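You operate a simulated robot arm through the tools that you are given. There is no shell and no other tool. Be economical: measure what you need, move in short steps, check, and stop when the job is done.

The job below is to be done with a simulated robot arm. You get a single attempt, and the scene is never put back.

## Task
Open the water unit door, put the orange tag on the upper shelf of the water unit, then shut the door. Then press the back chiller latch button to switch it up. Then switch the vortex switch off. Then open the freezer drawer, take the pad from the top of the service bench and leave it on the floor of the freezer drawer, then shut the drawer. Then pull the pad drawer open. Keep to this order. Set down upright: pad.
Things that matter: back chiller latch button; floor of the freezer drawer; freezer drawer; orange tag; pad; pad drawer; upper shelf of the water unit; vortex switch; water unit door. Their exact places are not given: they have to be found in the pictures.

Only the result counts: the job must be done as asked and must still hold three seconds after the hand-in. Knocking over, shifting, dropping, spilling or breaking anything else fails it.

## Robot
A 7-joint arm with a two-finger parallel gripper on a trunk, on a base that drives. Base frame: it is fixed to the floor where the robot stands at the start and does not move with it; the origin is under the middle of the robot, x ahead of it, y to its left, z up. Readings come in mm, degrees, newtons and seconds.
With the tool pointing down near the work surface it reaches from about 280 to 700 mm from the robot's upright axis, wherever it stands. Its first joint turns from -166.0 to 166.0 degrees. Places, roughly: back chiller latch button [500, -1000, 1000]; floor of the freezer drawer [-600, 2600, 500]; freezer drawer [-800, 2600, 300]; orange tag [750, 250, 1000]; pad (5x4x6 cm) [600, -1500, 900]; pad drawer [-2400, -2200, 800]; upper shelf of the water unit [900, 200, 700]; vortex switch [-1000, -2700, 900]; water unit door [700, 300, 700]. Payload 1.57 kg.
Tool frame: the origin (TCP) lies between the finger pads and is the grasp point; the fingertips stand 30 mm ahead of it; z points along the fingers, y is the line along which they close. The gripper opens to 80 mm. The fingers are 17 mm wide and 12 mm thick; the gripper's body (40 by 82 mm) begins 80 mm behind the TCP.
Orientation is told as [roll, pitch, yaw] about the base's x, y, z axes, in that order, counted from this pose: with the fingers straight down and closing along the base's y, the tool's x points along the base's -x, its y along +y and its z along -z.

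## Interface
- The arm moves only by the tool drive_tool. Its argument "steps" is a list of rows, each a list of 7 numbers: the shift along the base's x, y, z in mm, then the turn, a rotation vector about the base's x, y, z in degrees, then the finger opening in mm, from 0 to 80. In form: [[x, y, z, ax, ay, az, hand], ...]. A call has 1 to 8 rows; each row is the pose to reach, as a shift and turn from the pose commanded when the call began. Each row takes 0.2 s and may step no farther than 50 mm and 8.6 degrees from the row before; otherwise, or with a gripper value out of range, the whole call is refused. A pose out of reach is approached as far as the arm can. The call stops where the force on the tool passes 40 N (or 10 N more than at its start, if that is more) or the arm is blocked; 0.2 s more then pass. Each finger travels about 72 mm/s and halts on what it meets, pressing with about 43 N; the grip force reading is that of the motor and also rises with nothing between the fingers. The clock runs only during rows and for 0.2 s after the last one: add rows that repeat a pose to give the fingers time. The reply holds the time, the measured pose of the TCP, the force on the tool along the base axes, the opening and the grip force, in the units named above and with some noise, with the torque about the TCP (base axes, N m) and any sound that the robot's microphone picked up.
- Cameras (640 x 400 px; columns grow to the right, rows downward): "scene" is now at [3, 127.2, 1447.6]; the picture's right is [-0.15, -0.99, 0.00], its down [-0.62, 0.10, -0.78] and it looks along [0.77, -0.12, -0.63] (base axes); focal length 214 px, centre (320, 200). "wrist" rides on the gripper at [72, -7, -122] in the tool frame; the picture's right is [0.09, 1.00, 0.00], its down [-0.84, 0.08, -0.54] and it looks along [-0.54, 0.05, 0.84] (tool axes); focal length 238 px, centre (320, 200).
- camera(camera): a new picture of that camera. The clock stands still meanwhile.
- slide_trunk(by): slides the trunk up (or, below 0, down) by that many mm; the arm and the scene camera ride with it, the base frame stays. It gives what a move gives, with no picture.
- drive_base(legs): drives the robot by 1 to 6 legs, each [ahead, left, turn to the left] in mm, mm and degrees, along the robot's own axes; the way and the turn of a leg run together, so that a leg with both is an arc; at most 1500 mm and 180 degrees a leg. The arm and the cameras ride along, it lands a little off, and it stops where it bumps. It gives what a move gives.
- aim_head(pan, tilt): turns the head with the scene camera to pan (to the left, within 86 degrees either way) and tilt (down, from -29 to 69), counted from straight ahead of the robot. It gives what a move gives.
- pixel_to_xyz(camera, pixels): for up to 12 pixels [column, row] of the newest picture of that camera ("zoom" is the newest enlarged one), the place [x, y, z] in the base frame of the surface seen there, good to about 3 mm. The clock stands still meanwhile.
- close_up(camera, box): a new picture of the part [left, top, right, bottom] of that camera's present view, enlarged. The clock stands still meanwhile.
- job_done(): hands the job in; it is judged then, once.

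Go step by step. Measure first, check grasps and placings, and put right what went wrong. The budget is 117 turns and 96 pictures, counting those below and the enlarged ones. Unless the task says otherwise, let go and move clear before handing in.

The tools are called after ">>>" as a command line: name --pt "numbers of a row" for each row, then --argument value for the rest, lists and objects as JSON in quotes. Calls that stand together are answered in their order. drive_tool: Moves the arm, as the interface text tells. Its arguments: {"type":"object","properties":{"steps":{"type":"array"}},"required":["steps"]} The other tools are called the same way: slide_trunk (by) slides the trunk up or down; drive_base (legs) drives the base; aim_head (pan, tilt) turns the head that bears the scene camera; camera (camera) takes a picture; pixel_to_xyz (camera, pixels) gives the place of the surface under pixels of a picture; close_up (camera, box) takes an enlarged picture of a part of a camera's view; job_done () hands the job in.

At the start:

```text
time_s: 0.0
eef_pos: [406.8, 18.8, 1371.3]
orientation: [0.0, 0.0, 0.0]
force: [-0.1, 0.0, -0.2]
torque: [-0.03, -0.02, 0.01]
width: 80.3
finger_force: 0.1
trunk travel left (down, up): [-255.0, 225.0]
robot x, y, heading: [4.0, 1.6, -0.1]
head pan, tilt: [-8.9, 39.0]
```

scene: 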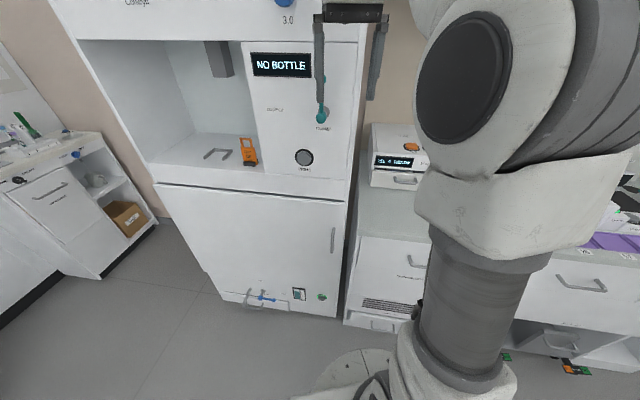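
wrist: 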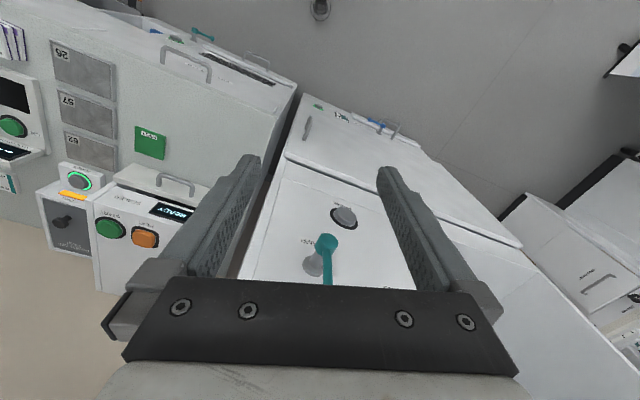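

The scene shows the water unit with the orange tag near (248,152), and a door below with a handle at (333,240). I'll measure these and take an enlarged view.

>>> close_up --camera "scene" --box '[140, 80, 380, 320]'

>>> pixel_to_xyz --camera "scene" --pixels '[[248, 145], [248, 160], [333, 228], [333, 240], [333, 252], [340, 215], [180, 195], [340, 310], [225, 295], [345, 195], [215, 155], [270, 165]]'

```text
1.67 times, centred on (260, 200) of scene
```

zoom: 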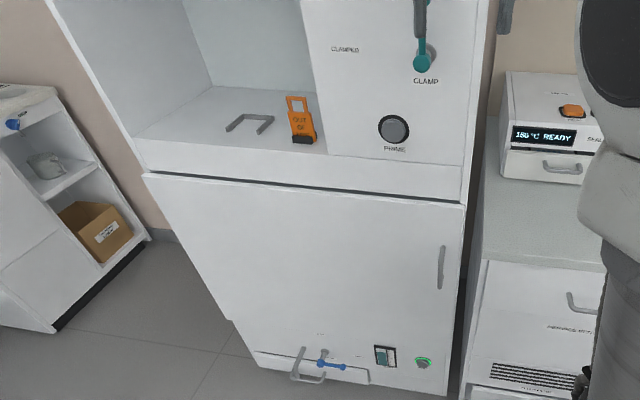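

```text
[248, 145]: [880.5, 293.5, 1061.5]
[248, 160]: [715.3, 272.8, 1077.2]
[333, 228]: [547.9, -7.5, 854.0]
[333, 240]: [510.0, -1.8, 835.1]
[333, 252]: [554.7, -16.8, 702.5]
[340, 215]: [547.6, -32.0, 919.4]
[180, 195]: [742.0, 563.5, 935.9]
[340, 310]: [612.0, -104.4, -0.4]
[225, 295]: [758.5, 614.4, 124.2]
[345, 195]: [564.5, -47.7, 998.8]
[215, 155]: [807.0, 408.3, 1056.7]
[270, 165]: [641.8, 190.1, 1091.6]
```

The unit's front runs along about (0.31, 0.95), so it is turned about 18° from me, with the door hinged on the left. I'll back off a little, square up, and look again.

>>> drive_base --legs '[[-200, 0, 0], [0, 0, -18]]'

>>> aim_head --pan 15 --tilt 35

>>> camera --camera "scene"

```text
time_s: 3.2
eef_pos: [192.3, -110.7, 1372.1]
orientation: [-0.1, 0.0, -18.1]
force: [0.0, 0.0, -0.2]
torque: [0.01, 0.02, 0.0]
width: 80.2
finger_force: 0.1
trunk travel left (down, up): [-255.0, 225.0]
robot x, y, heading: [-202.9, 2.7, -17.8]
head pan, tilt: [-8.9, 39.0]
```

```text
time_s: 4.1
eef_pos: [192.5, -109.4, 1371.9]
orientation: [0.0, 0.0, -18.1]
force: [-0.2, -0.5, 0.9]
torque: [0.01, 0.0, 0.02]
width: 80.0
finger_force: 0.1
trunk travel left (down, up): [-255.0, 225.0]
robot x, y, heading: [-202.4, 1.0, -17.9]
head pan, tilt: [15.0, 35.0]
```

```text
92 pictures are left
```

scene: 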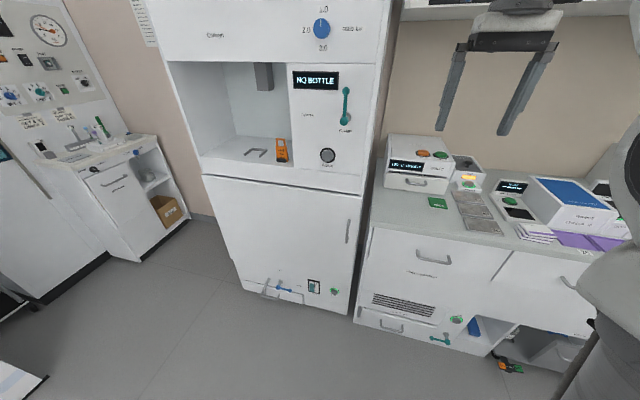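

Now I have a clear view, with the tag at (282,150) and the handle at (348,230). I'll enlarge and measure.

>>> close_up --camera "scene" --box '[230, 120, 310, 170]'

>>> pixel_to_xyz --camera "zoom" --pixels '[[370, 330], [420, 180], [420, 240], [420, 300], [455, 240], [390, 240], [480, 350], [330, 350], [200, 260], [200, 380], [560, 300], [430, 375]]'

>>> close_up --camera "scene" --box '[310, 190, 390, 270]'

```text
8.00 times, centred on (270, 145) of scene
```

zoom: 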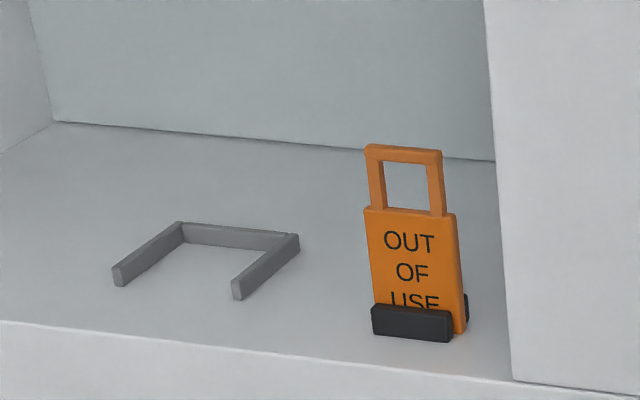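

```text
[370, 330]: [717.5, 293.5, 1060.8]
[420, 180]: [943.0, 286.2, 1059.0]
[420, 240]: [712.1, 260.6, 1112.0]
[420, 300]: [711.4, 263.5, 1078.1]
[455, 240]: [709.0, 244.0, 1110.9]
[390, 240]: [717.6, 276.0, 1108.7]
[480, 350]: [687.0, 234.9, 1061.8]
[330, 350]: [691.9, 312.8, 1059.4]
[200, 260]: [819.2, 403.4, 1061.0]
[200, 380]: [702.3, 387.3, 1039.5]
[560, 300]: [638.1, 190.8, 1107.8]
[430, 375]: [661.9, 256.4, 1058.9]
```

```text
5.00 times, centred on (350, 230) of scene
```

zoom: 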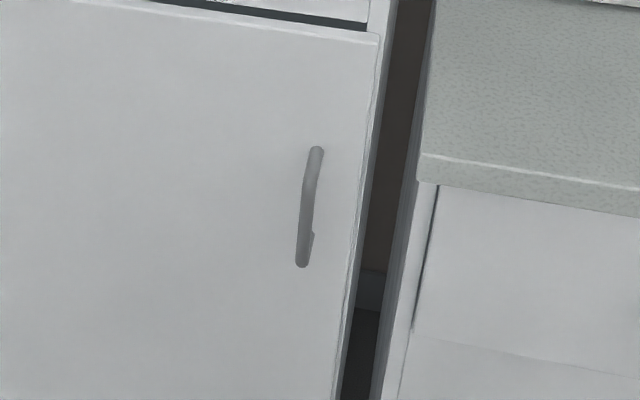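

The tag plate stands in a black holder, with its centre near (712,262) and about 50 mm wide. Now I'll get the door handle coordinates.

>>> pixel_to_xyz --camera "zoom" --pixels '[[316, 152], [308, 195], [305, 230], [302, 262], [270, 200], [370, 60], [345, 330], [385, 20], [340, 200], [20, 100]]'

>>> pixel_to_xyz --camera "scene" --pixels '[[205, 180], [360, 195], [350, 300], [243, 285]]'

```text
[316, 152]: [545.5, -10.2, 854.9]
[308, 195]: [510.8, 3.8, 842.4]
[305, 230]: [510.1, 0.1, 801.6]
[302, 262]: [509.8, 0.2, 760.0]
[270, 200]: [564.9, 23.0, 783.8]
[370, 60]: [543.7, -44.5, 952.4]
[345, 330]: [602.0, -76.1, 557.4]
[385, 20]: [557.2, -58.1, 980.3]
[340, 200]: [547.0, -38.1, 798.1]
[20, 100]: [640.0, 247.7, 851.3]
```

```text
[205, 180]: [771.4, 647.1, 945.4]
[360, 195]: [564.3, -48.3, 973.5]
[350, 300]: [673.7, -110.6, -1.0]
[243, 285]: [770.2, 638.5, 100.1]
```

The handle bar is at about (510,1), z 760–850, and stands 48 mm off the door, which is about 728 mm wide and hinged near (771,647). I'll lower the trunk and bring the tool to a horizontal pose in front of it.

>>> slide_trunk --by -250

>>> drive_tool --pt "12.9 15.6 -35 -2.52 -7.8 0 60" --pt "25.8 31.2 -70 -5.04 -15.6 0 60" --pt "38.7 46.8 -105 -7.56 -23.4 0 60" --pt "51.6 62.4 -140 -10.08 -31.2 0 60" --pt "64.5 78 -175 -12.6 -39 0 60" --pt "77.4 93.6 -210 -15.12 -46.8 0 60" --pt "90.3 109.2 -245 -17.64 -54.6 0 60" --pt "103 125 -280 -20.16 -62.4 0 60"

```text
time_s: 6.7
eef_pos: [192.6, -109.8, 1121.6]
orientation: [0.0, 0.0, -18.1]
force: [0.3, 0.4, 1.0]
torque: [-0.02, 0.03, -0.02]
width: 80.1
finger_force: 0.0
trunk travel left (down, up): [-5.0, 475.0]
robot x, y, heading: [-201.6, 0.0, -18.2]
head pan, tilt: [15.0, 35.0]
```

```text
time_s: 8.5
eef_pos: [293.6, 15.1, 839.2]
orientation: [0.7, -65.1, -19.2]
force: [1.1, 1.0, 2.1]
torque: [0.0, 0.1, -0.15]
width: 59.9
finger_force: 0.0
trunk travel left (down, up): [-5.0, 475.0]
robot x, y, heading: [-199.7, -0.2, -18.0]
head pan, tilt: [15.0, 35.0]
```

The tool is level to within 25°. I'll finish the pitch and move to about 110 mm in front of the handle.

>>> drive_tool --pt "37 7 -11 -2.55 -7.9 0 60" --pt "74 14 -22 -5.1 -15.8 0 60" --pt "111 20 -34 -7.6 -23.6 0.0 60" --pt "111 20 -34 -7.6 -23.6 0.0 60"

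>>> camera --camera "wrist"

>>> camera --camera "scene"

```text
time_s: 9.5
eef_pos: [406.5, 35.7, 807.1]
orientation: [152.0, -89.4, -169.8]
force: [-0.4, -1.1, 0.5]
torque: [0.0, 0.0, -0.02]
width: 60.1
finger_force: 0.0
trunk travel left (down, up): [-5.0, 475.0]
robot x, y, heading: [-195.4, 0.3, -18.1]
head pan, tilt: [15.0, 35.0]
```

```text
89 pictures are left
```

wrist: 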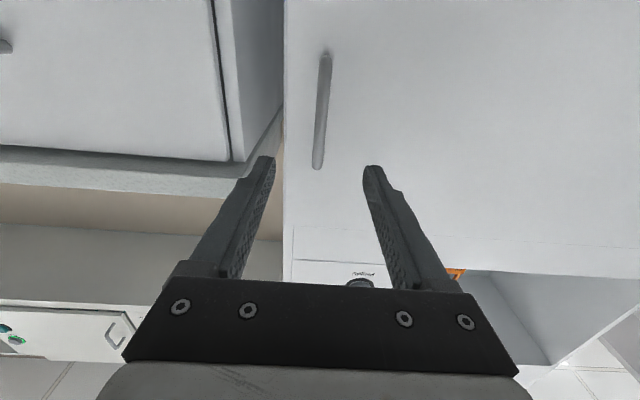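

```text
88 pictures are left
```

scene: 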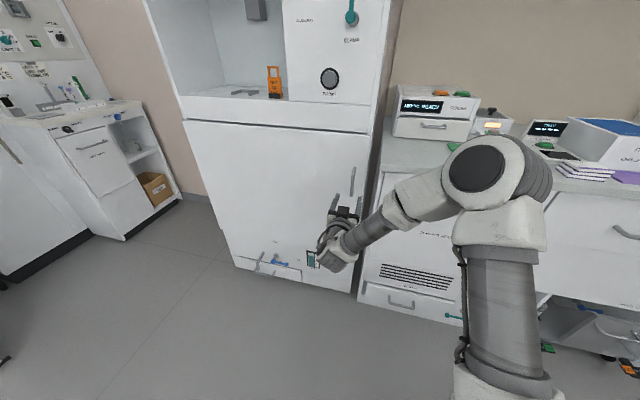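

The handle sits between the fingers. I'll advance about 108 mm and close.

>>> drive_tool --pt "35 -11.5 0 0 0 0 60" --pt "70 -23 0 0 0 0 60" --pt "104 -34 0 0 0 0 60" --pt "104 -34 0 0 0 0 0" --pt "104 -34 0 0 0 0 0" --pt "104 -34 0 0 0 0 0" --pt "104 -34 0 0 0 0 0"

>>> camera --camera "wrist"

```text
time_s: 11.1
eef_pos: [510.3, 1.8, 808.4]
orientation: [145.4, -89.6, -163.2]
force: [1.6, 3.6, -0.8]
torque: [-0.14, 0.03, 0.06]
width: 11.9
finger_force: 29.4
trunk travel left (down, up): [-5.0, 475.0]
robot x, y, heading: [-200.2, 2.0, -18.1]
head pan, tilt: [15.0, 35.0]
```

```text
87 pictures are left
```

wrist: 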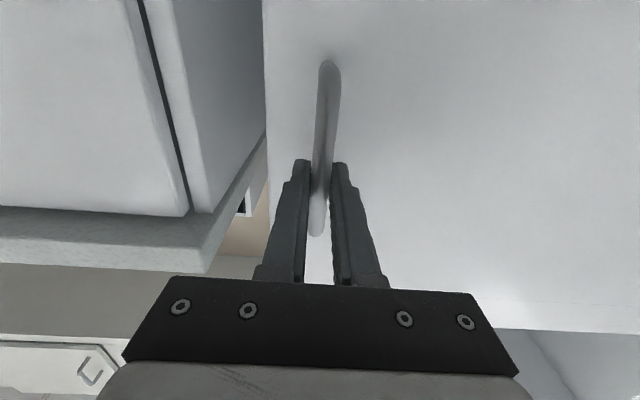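

The bar is gripped at 12 mm. I'll pull the first 14° along the hinge arc.

>>> drive_tool --pt "-38.9 17.1 0 0 0 -3.5 0" --pt "-76.7 36.6 0 0 0 -7 0" --pt "-113.2 58.3 0 0 0 -10.5 0" --pt "-148.4 82.3 0 0 0 -14 0"

```text
time_s: 12.1
eef_pos: [360.6, 84.7, 807.7]
orientation: [150.0, -89.3, 178.0]
force: [2.6, 3.8, 4.6]
torque: [-0.19, 0.22, 0.15]
width: 11.7
finger_force: 29.3
trunk travel left (down, up): [-5.0, 475.0]
robot x, y, heading: [-200.5, 2.8, -18.1]
head pan, tilt: [15.0, 35.0]
```

The door follows with low force. I'll continue the arc to 42°.

>>> drive_tool --pt "-33.5 26 0 0 0 -3.5 0" --pt "-65.5 53.9 0 0 0 -7 0" --pt "-95.7 83.9 0 0 0 -10.5 0" --pt "-124 115.6 0 0 0 -14 0" --pt "-150.3 149 0 0 0 -17.5 0" --pt "-174.6 183.9 0 0 0 -21 0" --pt "-196.5 220.3 0 0 0 -24.5 0" --pt "-216.3 257.8 0 0 0 -28 0"

>>> camera --camera "scene"

```text
time_s: 13.9
eef_pos: [143.7, 339.2, 809.1]
orientation: [151.1, -89.6, 148.8]
force: [-20.4, -10.6, 10.1]
torque: [-0.28, 0.05, -0.1]
width: 11.6
finger_force: 29.1
trunk travel left (down, up): [-5.0, 475.0]
robot x, y, heading: [-205.0, -1.9, -18.0]
head pan, tilt: [15.0, 35.0]
```

```text
86 pictures are left
```

scene: 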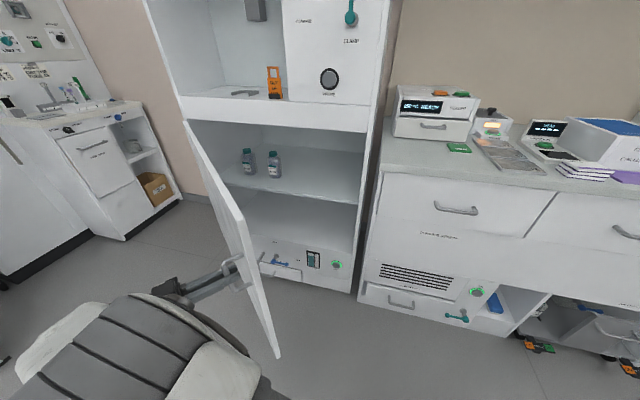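

The door is open past 40°, with the shelf visible and two bottles on its left, so the right side is free. I'll release and back off the handle, then raise.

>>> drive_tool --pt "0 0 0 0 0 0 50" --pt "0 0 0 0 0 0 50" --pt "0 0 0 0 0 0 50" --pt "-20 35 0 0 0 0 50" --pt "-42 73 0 0 0 0 50" --pt "-62 108 0 0 0 0 50"

>>> drive_tool --pt "0 0 45 0 0 0 50" --pt "0 0 90 0 0 0 50" --pt "0 0 135 0 0 0 50" --pt "0 0 180 0 0 8 50" --pt "0 0 225 0 0 16 70" --pt "0 0 270 0 0 24 70" --pt "0 0 315 0 0 32 70" --pt "0 0 340 0 0 40 70"

>>> camera --camera "scene"

```text
time_s: 15.4
eef_pos: [159.2, 396.4, 811.9]
orientation: [8.5, -89.2, -78.2]
force: [-0.7, -0.6, -0.7]
torque: [0.01, -0.01, 0.02]
width: 49.9
finger_force: 0.1
trunk travel left (down, up): [-5.0, 475.0]
robot x, y, heading: [-201.3, 0.5, -18.2]
head pan, tilt: [15.0, 35.0]
stopped in row 6: the arm was blocked; the commanded pose is now the measured one
```

```text
time_s: 16.6
eef_pos: [225.4, 331.9, 1025.2]
orientation: [-99.2, -89.9, 33.8]
force: [0.2, -0.4, 0.7]
torque: [-0.02, 0.0, 0.01]
width: 70.2
finger_force: 0.0
trunk travel left (down, up): [-5.0, 475.0]
robot x, y, heading: [-201.0, 1.1, -18.5]
head pan, tilt: [15.0, 35.0]
stopped in row 6: the arm was blocked; the commanded pose is now the measured one
```

```text
85 pictures are left
```

scene: 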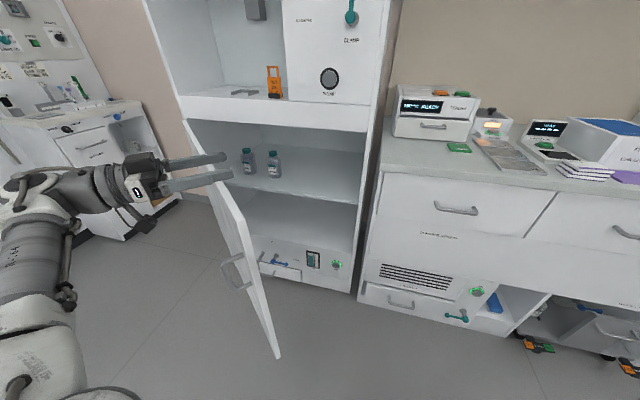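

The arm stalled on its own reach limit, with nothing touching. I'll raise it and swing it to the right-ahead while turning back square.

>>> drive_tool --pt "0 0 40 0 0 4 70" --pt "0 -30 80 0 0 10 70" --pt "0 -70 95 0 0 17 70" --pt "0 -110 95 0 0 24 70" --pt "0 -150 95 0 0 31 70" --pt "0 -190 95 0 0 38 70" --pt "0 -220 95 0 0 45 70" --pt "0 -240 95 0 0 47 70"

```text
time_s: 17.4
eef_pos: [277.2, 182.7, 1112.7]
orientation: [-150.7, -88.8, 86.4]
force: [-0.4, 0.1, -0.3]
torque: [0.01, 0.02, 0.0]
width: 69.9
finger_force: 0.0
trunk travel left (down, up): [-5.0, 475.0]
robot x, y, heading: [-202.5, -2.3, -18.3]
head pan, tilt: [15.0, 35.0]
stopped in row 3: the arm was blocked; the commanded pose is now the measured one
```

A wrist joint seems to be at its limit. I'll test a pure yaw in place.

>>> drive_tool --pt "0 0 0 0 0 6 70" --pt "0 0 0 0 0 12 70" --pt "0 0 0 0 0 18 70"

>>> camera --camera "scene"

```text
time_s: 18.1
eef_pos: [303.9, 97.0, 1112.4]
orientation: [-153.4, -88.1, 92.0]
force: [-0.4, -0.2, 0.5]
torque: [-0.02, 0.01, 0.0]
width: 70.0
finger_force: 0.2
trunk travel left (down, up): [-5.0, 475.0]
robot x, y, heading: [-200.2, -1.7, -18.1]
head pan, tilt: [15.0, 35.0]
stopped in row 3: the arm was blocked; the commanded pose is now the measured one
```

```text
84 pictures are left
```

scene: 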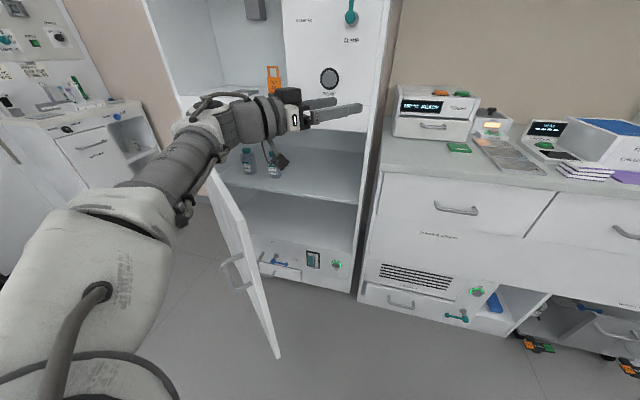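

The arm is swinging the whole body instead of the wrist, so I'll pitch the tool down to get back to a good configuration.

>>> drive_tool --pt "0 0 5 7.1 3.9 0 70" --pt "-5 -10 10 14.2 7.8 0 70" --pt "-10 -20 15 21.3 11.7 0 70" --pt "-15 -30 20 28.4 15.6 0 70" --pt "-20 -40 25 35.5 19.5 0 70" --pt "-25 -50 30 42.6 23.4 0 70" --pt "-30 -60 35 49.7 27.3 0 70" --pt "-35 -70 40 56.8 31.2 0 70"

>>> camera --camera "scene"

```text
time_s: 19.9
eef_pos: [269.8, 28.5, 1153.4]
orientation: [-0.5, -27.0, -60.1]
force: [-0.1, -0.2, 0.4]
torque: [-0.03, 0.01, -0.01]
width: 70.1
finger_force: 0.0
trunk travel left (down, up): [-5.0, 475.0]
robot x, y, heading: [-198.5, -0.9, -18.1]
head pan, tilt: [15.0, 35.0]
```

```text
83 pictures are left
```

scene: 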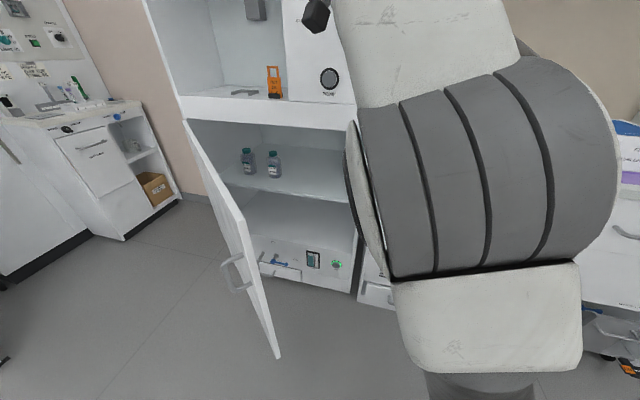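

That recovered it. Next I'll yaw back to −18° and then pitch the tool level, ready for the niche.

>>> drive_tool --pt "-12 4 0 0 0 7 70" --pt "-25 8 0 0 0 14 70" --pt "-38 12 0 0 0 21 70" --pt "-50 16 0 0 0 28 70" --pt "-63 20 0 0 0 35 70" --pt "-76 25 0 0 0 42 70"

>>> drive_tool --pt "5 15 -5 -2.45 -7.5 0 70" --pt "10 30 -10 -4.9 -15 0 70" --pt "15 46 -15 -7.35 -22.5 0 70" --pt "20 62 -20 -9.8 -30 0 70" --pt "25 78 -25 -12.25 -37.5 0 70" --pt "30 94 -30 -14.7 -45 0 70" --pt "35 110 -36 -17.1 -52.5 0 70" --pt "40 124 -43 -19.5 -59.8 0 70"

```text
time_s: 21.3
eef_pos: [192.6, 54.4, 1152.3]
orientation: [-0.5, -27.0, -18.1]
force: [-0.5, 0.0, -0.6]
torque: [0.0, 0.02, 0.0]
width: 70.1
finger_force: 0.1
trunk travel left (down, up): [-5.0, 475.0]
robot x, y, heading: [-195.8, -0.5, -18.2]
head pan, tilt: [15.0, 35.0]
```

```text
time_s: 23.1
eef_pos: [236.0, 167.9, 1108.5]
orientation: [40.1, -89.4, -59.9]
force: [-1.4, -0.2, 1.0]
torque: [0.02, 0.03, -0.01]
width: 70.0
finger_force: 0.0
trunk travel left (down, up): [-5.0, 475.0]
robot x, y, heading: [-196.5, -1.0, -18.2]
head pan, tilt: [15.0, 35.0]
```

The tool is level at tag height. I'll drive closer.

>>> drive_base --legs '[[256, 60, 0]]'

>>> camera --camera "wrist"

>>> camera --camera "scene"

```text
time_s: 25.4
eef_pos: [500.0, 143.1, 1107.1]
orientation: [11.1, -89.6, -31.2]
force: [-0.1, -0.3, -0.1]
torque: [-0.02, 0.05, 0.01]
width: 70.0
finger_force: 0.1
trunk travel left (down, up): [-5.0, 475.0]
robot x, y, heading: [60.9, -21.7, -18.2]
head pan, tilt: [15.0, 35.0]
```

```text
82 pictures are left
```

wrist: 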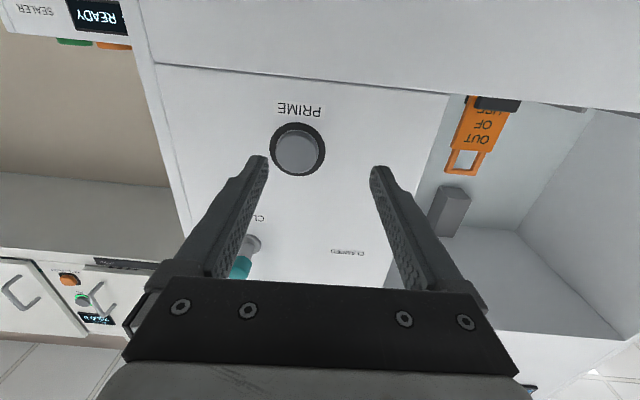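

```text
81 pictures are left
```

scene: 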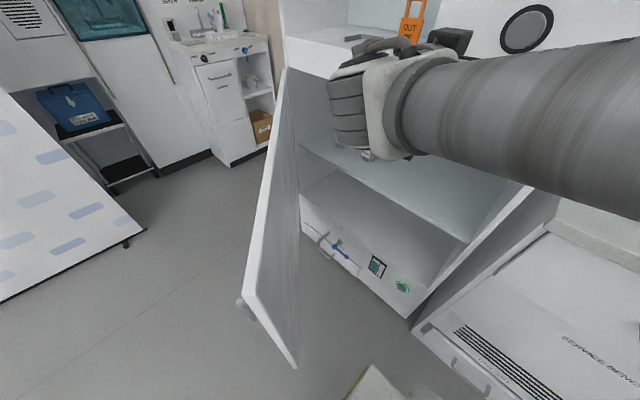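

I'll locate the tag precisely from the wrist picture: its body spans (455–508, 97–150) and the right side hole is at (465,160).

>>> close_up --camera "wrist" --box '[420, 80, 540, 190]'

>>> pixel_to_xyz --camera "wrist" --pixels '[[456, 140], [470, 140], [488, 140], [473, 108], [505, 120], [450, 168], [478, 172]]'

```text
3.64 times, centred on (480, 135) of wrist
```

zoom: 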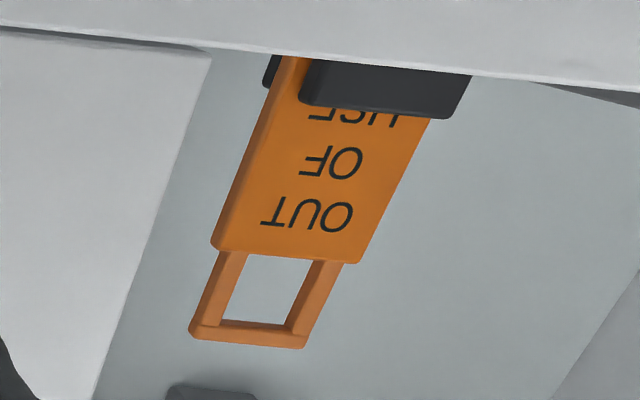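

```text
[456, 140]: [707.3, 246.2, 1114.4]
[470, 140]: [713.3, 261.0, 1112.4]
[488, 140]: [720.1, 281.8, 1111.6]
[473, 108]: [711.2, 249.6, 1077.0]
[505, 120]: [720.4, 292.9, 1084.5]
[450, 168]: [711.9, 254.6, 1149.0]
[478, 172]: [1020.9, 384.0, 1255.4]
```

The tag centre is at (715,267), 50 mm wide and with the body at z 1075–1128. I'll shift left 185 mm, then enter straight.

>>> drive_tool --pt "14.5 44 2 0 0 0.5 78" --pt "29 88 3 0 0 1 78" --pt "43.5 132 4 0 0 1.5 78" --pt "58 176 5 0 0 2 78" --pt "58 176 5 0 0 2 78"

>>> camera --camera "wrist"

```text
time_s: 26.6
eef_pos: [558.1, 320.4, 1112.5]
orientation: [10.8, -89.6, -28.9]
force: [0.5, -0.1, 0.6]
torque: [0.0, 0.03, -0.01]
width: 77.9
finger_force: 0.0
trunk travel left (down, up): [-5.0, 475.0]
robot x, y, heading: [63.0, -22.8, -18.5]
head pan, tilt: [15.0, 35.0]
```

```text
79 pictures are left
```

wrist: 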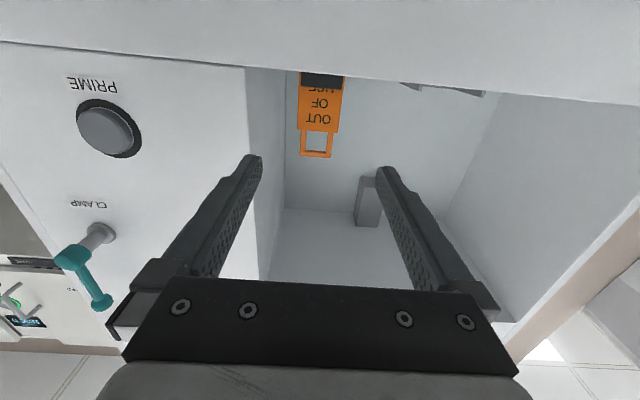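

The tag is centred between the fingers. I'll check the nozzle at (367,185) and the clearance ahead.

>>> pixel_to_xyz --camera "wrist" --pixels '[[365, 182], [367, 215], [305, 125], [330, 125], [318, 100], [256, 120]]'

```text
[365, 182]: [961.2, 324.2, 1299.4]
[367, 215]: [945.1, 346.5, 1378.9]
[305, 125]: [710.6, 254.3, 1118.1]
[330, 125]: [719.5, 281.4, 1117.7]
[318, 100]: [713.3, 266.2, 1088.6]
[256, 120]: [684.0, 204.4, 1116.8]
```

The way is clear. I'll advance 168 mm and close on the tag.

>>> drive_tool --pt "40 -13.2 0 0 0 0 78" --pt "80 -26.4 0 0 0 0 78" --pt "120 -39.6 0 0 0 0 78" --pt "159 -52.5 0 0 0 0 78" --pt "159 -52.5 0 0 0 0 78" --pt "159 -52.5 0 0 0 0 35" --pt "159 -52.5 0 0 0 0 35" --pt "159 -52.5 0 0 0 0 35"

>>> camera --camera "wrist"

```text
time_s: 28.4
eef_pos: [718.3, 266.7, 1112.9]
orientation: [12.0, -89.5, -30.0]
force: [-0.3, 0.5, 1.4]
torque: [-0.03, 0.0, 0.0]
width: 48.8
finger_force: 43.3
trunk travel left (down, up): [-5.0, 475.0]
robot x, y, heading: [63.0, -25.2, -18.3]
head pan, tilt: [15.0, 35.0]
```

```text
78 pictures are left
```

wrist: 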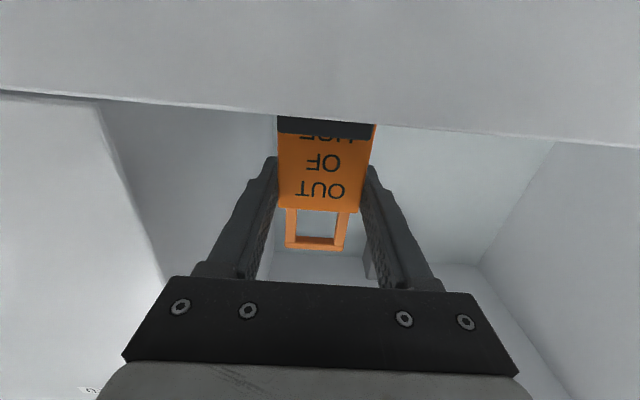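

The tag is gripped at 48.8 mm. I'll lift straight up 60 mm and check.

>>> drive_tool --pt "0 0 20 0 0 0 35" --pt "0 0 40 0 0 0 35" --pt "0 0 60 0 0 0 35" --pt "-40 13 60 0 0 0 35" --pt "-80 26 60 0 0 0 35" --pt "-120 39 60 0 0 0 35" --pt "-160 52 60 0 0 0 35" --pt "-195 64 60 0 0 0 35"

>>> camera --camera "wrist"

>>> camera --camera "scene"

```text
time_s: 30.1
eef_pos: [523.0, 332.6, 1173.0]
orientation: [14.4, -89.5, -32.5]
force: [0.1, 0.6, 0.0]
torque: [0.02, -0.04, 0.01]
width: 48.8
finger_force: 42.5
trunk travel left (down, up): [-5.0, 475.0]
robot x, y, heading: [62.5, -22.0, -18.4]
head pan, tilt: [15.0, 35.0]
```

```text
77 pictures are left
```

wrist: 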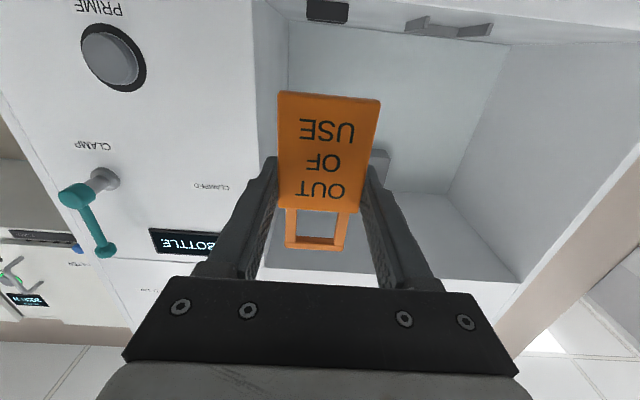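

```text
76 pictures are left
```

scene: 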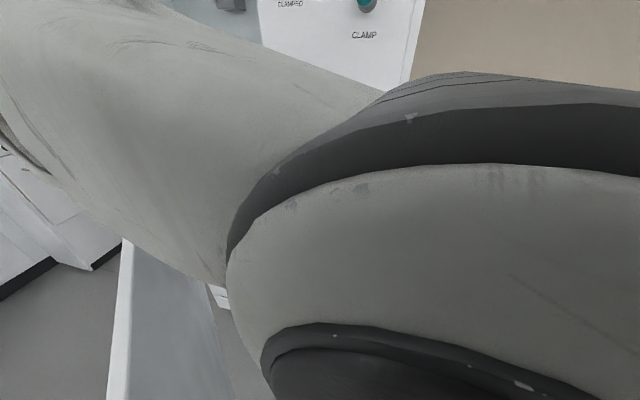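

The tag is free of its holder and held. I'll move right to about u=590, clear of the door, and look at the shelf.

>>> drive_tool --pt "-15 -46 -5 0 0 0 35" --pt "-30 -92 -5 0 0 0 35" --pt "-45 -138 -5 0 0 0 35" --pt "-60 -183 -5 0 0 0 35" --pt "-68 -206 -5 0 0 0 35"

>>> aim_head --pan 22 --tilt 45

>>> camera --camera "scene"

```text
time_s: 31.4
eef_pos: [457.4, 124.3, 1162.2]
orientation: [-19.8, -89.0, 1.3]
force: [-0.4, 0.7, -0.3]
torque: [0.0, -0.02, -0.01]
width: 48.8
finger_force: 42.5
trunk travel left (down, up): [-5.0, 475.0]
robot x, y, heading: [62.2, -23.7, -18.2]
head pan, tilt: [15.0, 35.0]
```

```text
time_s: 32.1
eef_pos: [458.2, 124.7, 1162.7]
orientation: [-26.9, -89.0, 8.2]
force: [0.3, -0.2, -0.3]
torque: [-0.02, 0.0, 0.0]
width: 48.9
finger_force: 42.8
trunk travel left (down, up): [-5.0, 475.0]
robot x, y, heading: [58.2, -26.1, -18.5]
head pan, tilt: [22.0, 45.0]
```

```text
75 pictures are left
```

scene: 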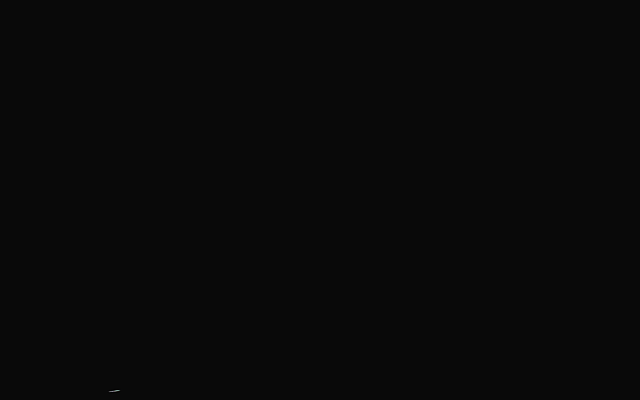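

The head camera is blocked by the arm link. I'll lower the tool and retry.

>>> drive_tool --pt "0 0 -40 0 0 0 35" --pt "0 0 -80 0 0 0 35" --pt "0 0 -120 0 0 0 35" --pt "0 0 -160 0 0 0 35" --pt "0 0 -200 0 0 0 35" --pt "0 0 -240 0 0 0 35"

>>> camera --camera "scene"

>>> camera --camera "wrist"

```text
time_s: 33.5
eef_pos: [452.8, 126.4, 928.7]
orientation: [65.7, -89.6, -83.7]
force: [-0.5, -0.1, 0.6]
torque: [-0.02, 0.01, 0.02]
width: 48.8
finger_force: 43.0
trunk travel left (down, up): [-5.0, 475.0]
robot x, y, heading: [61.5, -21.8, -18.1]
head pan, tilt: [22.0, 45.0]
```

```text
74 pictures are left
```

scene: 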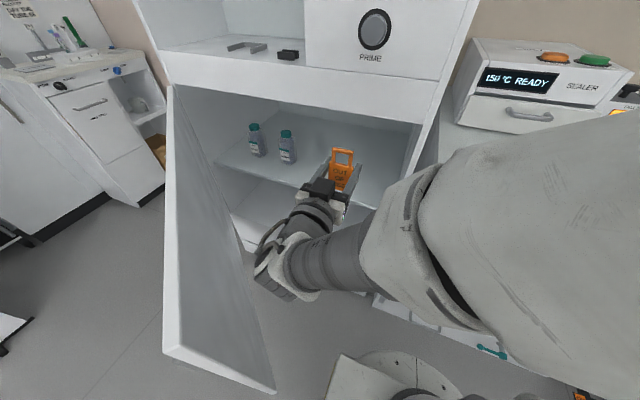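

```text
73 pictures are left
```

wrist: 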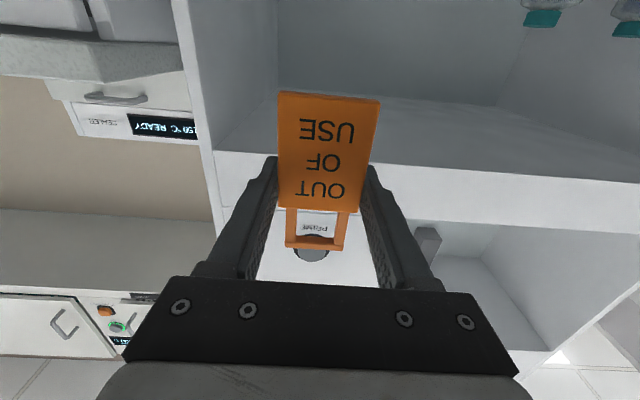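

>>> pixel_to_xyz --camera "scene" --pixels '[[300, 165], [370, 190], [385, 170], [395, 150], [410, 170], [282, 178], [310, 130], [255, 158], [287, 163], [350, 125], [165, 345], [172, 90]]'

```text
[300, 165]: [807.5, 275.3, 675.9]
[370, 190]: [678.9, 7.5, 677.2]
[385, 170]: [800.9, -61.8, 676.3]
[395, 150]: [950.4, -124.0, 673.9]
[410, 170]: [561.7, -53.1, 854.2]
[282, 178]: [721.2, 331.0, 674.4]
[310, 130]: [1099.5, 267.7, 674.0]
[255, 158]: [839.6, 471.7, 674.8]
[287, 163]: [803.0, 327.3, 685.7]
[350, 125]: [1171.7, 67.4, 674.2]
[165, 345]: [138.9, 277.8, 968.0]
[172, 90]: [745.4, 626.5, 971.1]
```

The shelf is at z 675 and the tag hangs ~47 mm below the TCP. I'll tilt the hand 40° down so the tag leans inward, lower to z 740, and enter to v≈−130 beside the right wall, away from the bottles.

>>> drive_tool --pt "0 0 -38 2.5 7.6 0 35" --pt "0 0 -76 5 15.2 0 35" --pt "0 0 -114 7.5 22.8 0 35" --pt "0 0 -152 10 30.4 0 35" --pt "0 0 -189 12.5 38 0 35"

>>> drive_tool --pt "43 -14 0 0 0 0 35" --pt "86 -28 0 0 0 0 35" --pt "129 -42 0 0 0 0 35" --pt "172 -56 0 0 0 0 35" --pt "215 -70 0 0 0 0 35" --pt "256 -84 0 0 0 0 35"

>>> camera --camera "wrist"

>>> camera --camera "scene"

```text
time_s: 34.7
eef_pos: [454.5, 125.4, 737.4]
orientation: [0.2, -49.4, -18.5]
force: [-0.7, 0.6, 0.1]
torque: [-0.03, 0.01, -0.02]
width: 48.5
finger_force: 43.3
trunk travel left (down, up): [-5.0, 475.0]
robot x, y, heading: [60.3, -21.8, -18.5]
head pan, tilt: [22.0, 45.0]
```

```text
time_s: 36.1
eef_pos: [710.9, 40.9, 737.3]
orientation: [0.1, -49.5, -18.3]
force: [-0.8, 0.1, 0.3]
torque: [-0.01, 0.01, 0.01]
width: 48.8
finger_force: 43.3
trunk travel left (down, up): [-5.0, 475.0]
robot x, y, heading: [59.4, -23.2, -18.3]
head pan, tilt: [22.0, 45.0]
```

```text
72 pictures are left
```

wrist: 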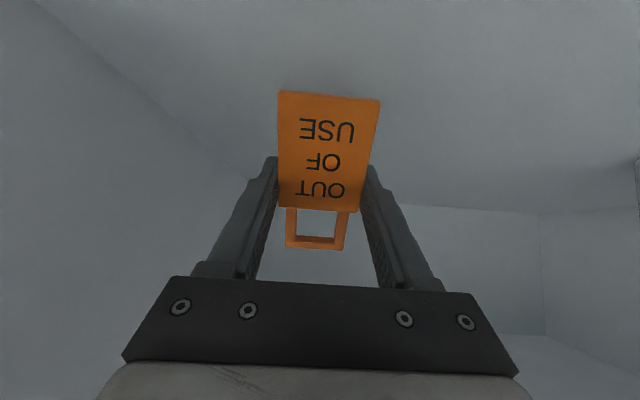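

```text
71 pictures are left
```

scene: 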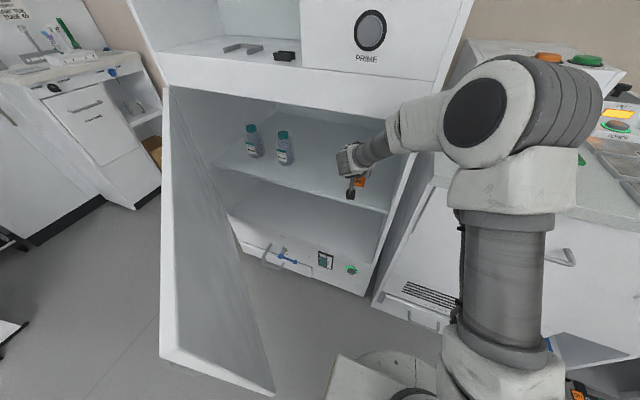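

The tag is over the shelf and still held. I'll lower it to contact and then open slowly.

>>> drive_tool --pt "0 0 -10 0 0 0 35" --pt "0 0 -18 0 0 0 35" --pt "0 0 -23 0 0 0 35" --pt "0 0 -26 0 0 0 35"

>>> drive_tool --pt "0 0 0 0 0 0 55" --pt "0 0 0 0 0 0 65" --pt "0 0 0 0 0 0 76" --pt "0 0 0 0 0 0 76"

>>> camera --camera "wrist"

```text
time_s: 37.1
eef_pos: [712.0, 41.6, 718.7]
orientation: [0.5, -50.2, -18.4]
force: [-1.7, -0.4, 29.2]
torque: [0.2, 0.92, -0.01]
width: 48.4
finger_force: 42.8
trunk travel left (down, up): [-5.0, 475.0]
robot x, y, heading: [61.0, -25.7, -18.3]
head pan, tilt: [22.0, 45.0]
```

```text
time_s: 38.1
eef_pos: [710.8, 41.1, 711.8]
orientation: [0.2, -49.5, -18.3]
force: [0.5, -0.2, 0.3]
torque: [-0.02, 0.02, -0.04]
width: 75.9
finger_force: 0.0
trunk travel left (down, up): [-5.0, 475.0]
robot x, y, heading: [60.9, -20.7, -18.5]
head pan, tilt: [22.0, 45.0]
```

```text
70 pictures are left
```

wrist: 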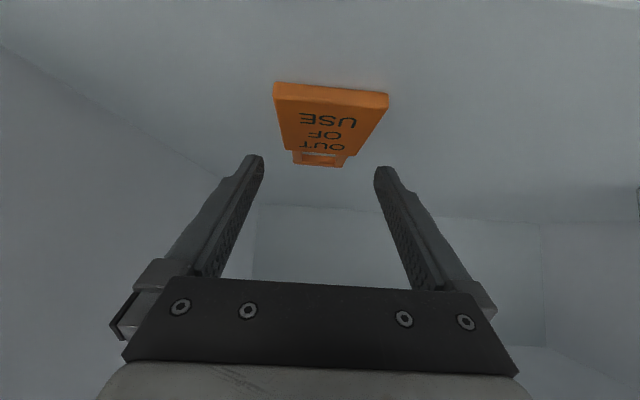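

The tag lies flat on the shelf. I'll withdraw and raise the hand above the door top, then back the base up 100 mm.

>>> drive_tool --pt "-30 10 8 0 0 0 76" --pt "-75 25 15 0 0 0 76" --pt "-120 40 15 0 0 0 76" --pt "-165 54 15 0 0 0 76" --pt "-210 69 15 0 0 0 76" --pt "-255 84 15 0 0 0 60" --pt "-300 98 15 0 0 0 30" --pt "-320 105 50 0 0 0 0"

>>> drive_tool --pt "0 0 45 2.5 7.6 0 0" --pt "0 0 90 5 15.2 0 0" --pt "0 0 135 7.5 22.8 0 0" --pt "0 0 180 10 30.4 0 0" --pt "0 0 225 12.5 38 0 0" --pt "0 0 270 15.2 46.8 0 0" --pt "0 0 315 15.2 46.8 0 0" --pt "0 0 345 15.2 46.8 0 0"

>>> drive_base --legs '[[-100, 0, 0]]'

>>> camera --camera "scene"

```text
time_s: 39.9
eef_pos: [392.3, 138.1, 751.5]
orientation: [-1.6, -48.2, -18.3]
force: [0.2, 0.1, 0.7]
torque: [-0.01, 0.02, -0.01]
width: 0.0
finger_force: 12.0
trunk travel left (down, up): [-5.0, 475.0]
robot x, y, heading: [61.9, -21.1, -18.4]
head pan, tilt: [22.0, 45.0]
```

```text
refused: row 6 steps farther than a row can; nothing moved
```

```text
time_s: 41.2
eef_pos: [297.8, 171.4, 753.7]
orientation: [-1.4, -48.3, -18.3]
force: [-0.6, 0.6, -0.4]
torque: [0.01, 0.02, 0.05]
width: 0.0
finger_force: 21.4
trunk travel left (down, up): [-5.0, 475.0]
robot x, y, heading: [-33.7, 6.5, -18.5]
head pan, tilt: [22.0, 45.0]
```

```text
69 pictures are left
```

scene: 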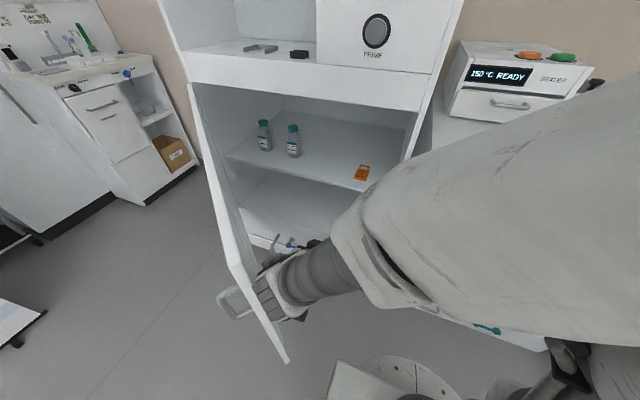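

The tag is on the shelf and the hand is near the door's inner face. I'll raise it and pitch it down with smaller steps.

>>> drive_tool --pt "0 0 40 0 0 0 0" --pt "0 0 85 2.2 6.6 0 0" --pt "0 0 130 4.4 13.2 0 0" --pt "0 0 175 6.6 19.8 0 0" --pt "0 0 220 8.8 26.4 0 0" --pt "0 0 265 11 33 0 0" --pt "0 0 310 13.2 39.6 0 0" --pt "0 0 355 15.2 45.8 0 0"

```text
time_s: 41.8
eef_pos: [292.8, 162.8, 753.2]
orientation: [-9.9, -33.1, -14.3]
force: [-0.2, 0.5, -0.8]
torque: [0.0, 0.02, 0.0]
width: 0.1
finger_force: 21.7
trunk travel left (down, up): [-5.0, 475.0]
robot x, y, heading: [-35.4, 6.0, -18.3]
head pan, tilt: [22.0, 45.0]
stopped in row 2: the arm was blocked; the commanded pose is now the measured one
```

The arm is folded too tightly. I'll move ahead and right first, then rise.

>>> drive_tool --pt "20 -30 10 0 0 0 0" --pt "40 -60 20 0 0 0 0" --pt "60 -90 40 0 0 0 0" --pt "80 -120 70 0 0 0 0" --pt "95 -135 110 0 0 0 0" --pt "100 -135 150 0 0 0 0" --pt "100 -135 195 0 0 0 0" --pt "100 -135 240 0 0 0 0"

>>> camera --camera "scene"

```text
time_s: 43.6
eef_pos: [394.2, 29.0, 993.9]
orientation: [-9.8, -33.1, -14.4]
force: [0.1, -0.1, -0.2]
torque: [-0.02, -0.02, 0.01]
width: 0.0
finger_force: 21.0
trunk travel left (down, up): [-5.0, 475.0]
robot x, y, heading: [-30.3, 13.1, -18.4]
head pan, tilt: [22.0, 45.0]
```

```text
68 pictures are left
```

scene: 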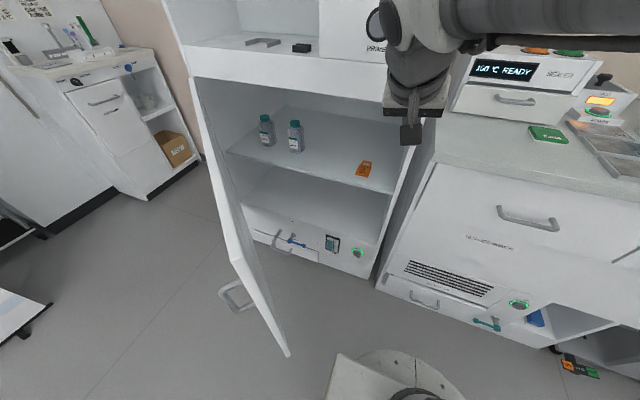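

Clear view now. I'll finish the pitch to straight down and rise above the door top at z 970.

>>> drive_tool --pt "-20 5 25 2 8 0 0" --pt "-40 10 50 4 16 0 0" --pt "-60 15 75 6 24 0 0" --pt "-80 25 95 8.2 32 0 0"

>>> pixel_to_xyz --camera "scene" --pixels '[[288, 353], [196, 85], [232, 255], [240, 310], [228, 292], [224, 200]]'

```text
time_s: 44.6
eef_pos: [312.6, 53.3, 1088.9]
orientation: [-9.9, 0.0, -14.4]
force: [0.9, 0.3, -0.2]
torque: [0.0, 0.01, -0.01]
width: 0.0
finger_force: 21.2
trunk travel left (down, up): [-5.0, 475.0]
robot x, y, heading: [-34.4, 12.1, -18.5]
head pan, tilt: [22.0, 45.0]
```

```text
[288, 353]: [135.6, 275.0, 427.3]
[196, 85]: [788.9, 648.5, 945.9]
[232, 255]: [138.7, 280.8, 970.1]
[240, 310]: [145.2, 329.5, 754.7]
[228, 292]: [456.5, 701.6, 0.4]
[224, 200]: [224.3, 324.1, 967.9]
```

The door tip is at (138,278) and its outer normal is (−0.45,0.89). I'll carry the closed fingers over the door top to the outer side, at (213,394).

>>> drive_tool --pt "-5 45 0 2 -0.5 0 0" --pt "-12 90 0 4 -1 0 0" --pt "-22 135 0 6 -1.5 0 0" --pt "-34 180 0 8 -2 0 0" --pt "-48 224 0 9.6 -2.4 0 0" --pt "-64 266 0 9.6 -2.4 0 0" --pt "-82 306 0 9.6 -2.4 0 0" --pt "-100 343 0 9.6 -2.4 0 0"

>>> drive_tool --pt "0 0 -40 0 0 0 0" --pt "0 0 -80 0 0 0 0" --pt "0 0 -120 0 0 0 0" --pt "0 0 -152 0 0 0 0"

>>> camera --camera "scene"

```text
time_s: 46.4
eef_pos: [212.6, 396.0, 1089.4]
orientation: [0.0, 0.0, -14.5]
force: [-0.1, -0.3, -0.1]
torque: [0.04, 0.01, 0.03]
width: 0.0
finger_force: 21.1
trunk travel left (down, up): [-5.0, 475.0]
robot x, y, heading: [-29.4, 9.5, -18.3]
head pan, tilt: [22.0, 45.0]
```

```text
time_s: 47.4
eef_pos: [218.6, 393.5, 929.3]
orientation: [-0.7, 0.5, -15.2]
force: [0.6, 0.2, 0.2]
torque: [-0.01, 0.01, 0.01]
width: 0.0
finger_force: 21.6
trunk travel left (down, up): [-5.0, 475.0]
robot x, y, heading: [-31.6, 9.2, -18.1]
head pan, tilt: [22.0, 45.0]
```

```text
67 pictures are left
```

scene: 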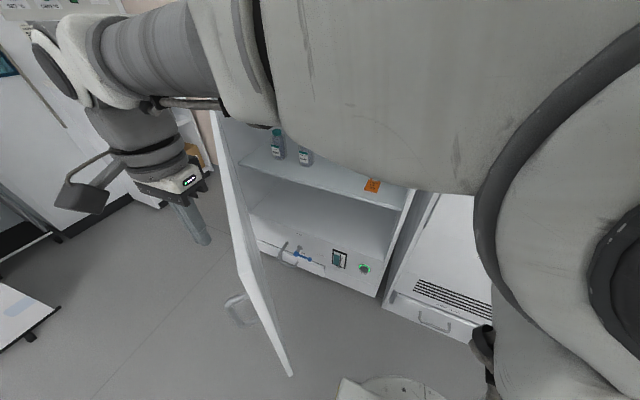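

The fingers hang outside the door. I'll push it along the arc.

>>> drive_tool --pt "20.8 -41.8 0 0 0 4.5 0" --pt "44.7 -81.8 0 0 0 9 0" --pt "71.7 -119.8 0 0 0 13.5 0" --pt "101.6 -155.6 0 0 0 18 0" --pt "134.3 -188.9 0 0 0 22.5 0" --pt "169.4 -219.6 0 0 0 27 0" --pt "206.9 -247.4 0 0 0 31.5 0" --pt "246.3 -272.2 0 0 0 36 0"

>>> camera --camera "scene"

```text
time_s: 49.2
eef_pos: [460.7, 121.8, 937.2]
orientation: [0.0, 0.1, 21.8]
force: [0.8, -0.4, 0.4]
torque: [-0.01, 0.0, 0.01]
width: 0.0
finger_force: 21.5
trunk travel left (down, up): [-5.0, 475.0]
robot x, y, heading: [-27.5, 9.6, -18.3]
head pan, tilt: [22.0, 45.0]
```

```text
66 pictures are left
```

scene: 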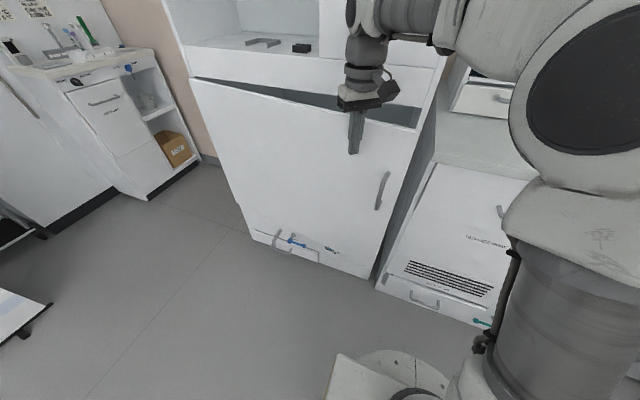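

The door is nearly shut (about 10° left). The hand body would meet the upper panel first, so I'll back off and tilt the fingers inward to finish with the fingertips.

>>> drive_tool --pt "-12 4 0 0 0 -8 0" --pt "-24 8 0 0 0 -16 0" --pt "-36 12 0 0 0 -24 0" --pt "-48 16 0 0 0 -32 0" --pt "-60 20 0 0 0 -40 0"

>>> drive_tool --pt "0 0 -10 -2.5 -7.6 0 0" --pt "0 0 -20 -5 -15.2 0 0" --pt "0 0 -30 -7.5 -22.8 0 0" --pt "0 0 -40 -10 -30.4 0 0" --pt "0 0 -50 -12.5 -38 0 0" --pt "0 0 -60 -15 -45.6 0 0"

>>> drive_tool --pt "38 -12.5 0 0 0 0 0" --pt "76 -25 0 0 0 0 0" --pt "105 -34 0 0 0 0 0" --pt "130 -42 0 0 0 0 0" --pt "145 -47 0 0 0 0 0" --pt "155 -50 0 0 0 0 0" --pt "165 -53 0 0 0 0 0" --pt "175 -57 0 0 0 0 0"

>>> camera --camera "scene"

```text
time_s: 50.4
eef_pos: [399.5, 142.5, 937.3]
orientation: [0.0, 0.0, -18.4]
force: [-0.6, -0.4, 0.0]
torque: [0.0, 0.01, -0.01]
width: 0.0
finger_force: 21.1
trunk travel left (down, up): [-5.0, 475.0]
robot x, y, heading: [-35.7, 8.3, -18.3]
head pan, tilt: [22.0, 45.0]
```

```text
time_s: 51.8
eef_pos: [398.8, 142.7, 875.3]
orientation: [0.3, -48.1, -18.4]
force: [0.5, 0.2, 0.2]
torque: [0.0, -0.01, -0.03]
width: 0.1
finger_force: 21.5
trunk travel left (down, up): [-5.0, 475.0]
robot x, y, heading: [-31.8, 6.4, -18.2]
head pan, tilt: [22.0, 45.0]
```

```text
time_s: 53.5
eef_pos: [561.2, 93.2, 875.6]
orientation: [0.1, -47.7, -18.4]
force: [-16.9, 1.7, 7.6]
torque: [-0.02, 0.06, -0.09]
width: 0.3
finger_force: 21.2
trunk travel left (down, up): [-5.0, 475.0]
robot x, y, heading: [-32.4, 11.3, -18.1]
head pan, tilt: [22.0, 45.0]
stopped in row 8: the force on the tool passed its limit at 55 N (the readings are from after the stop); the commanded pose is now the measured one
```

```text
65 pictures are left
```

scene: 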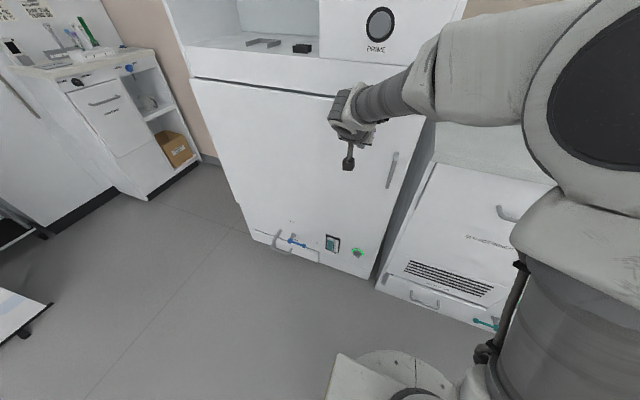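

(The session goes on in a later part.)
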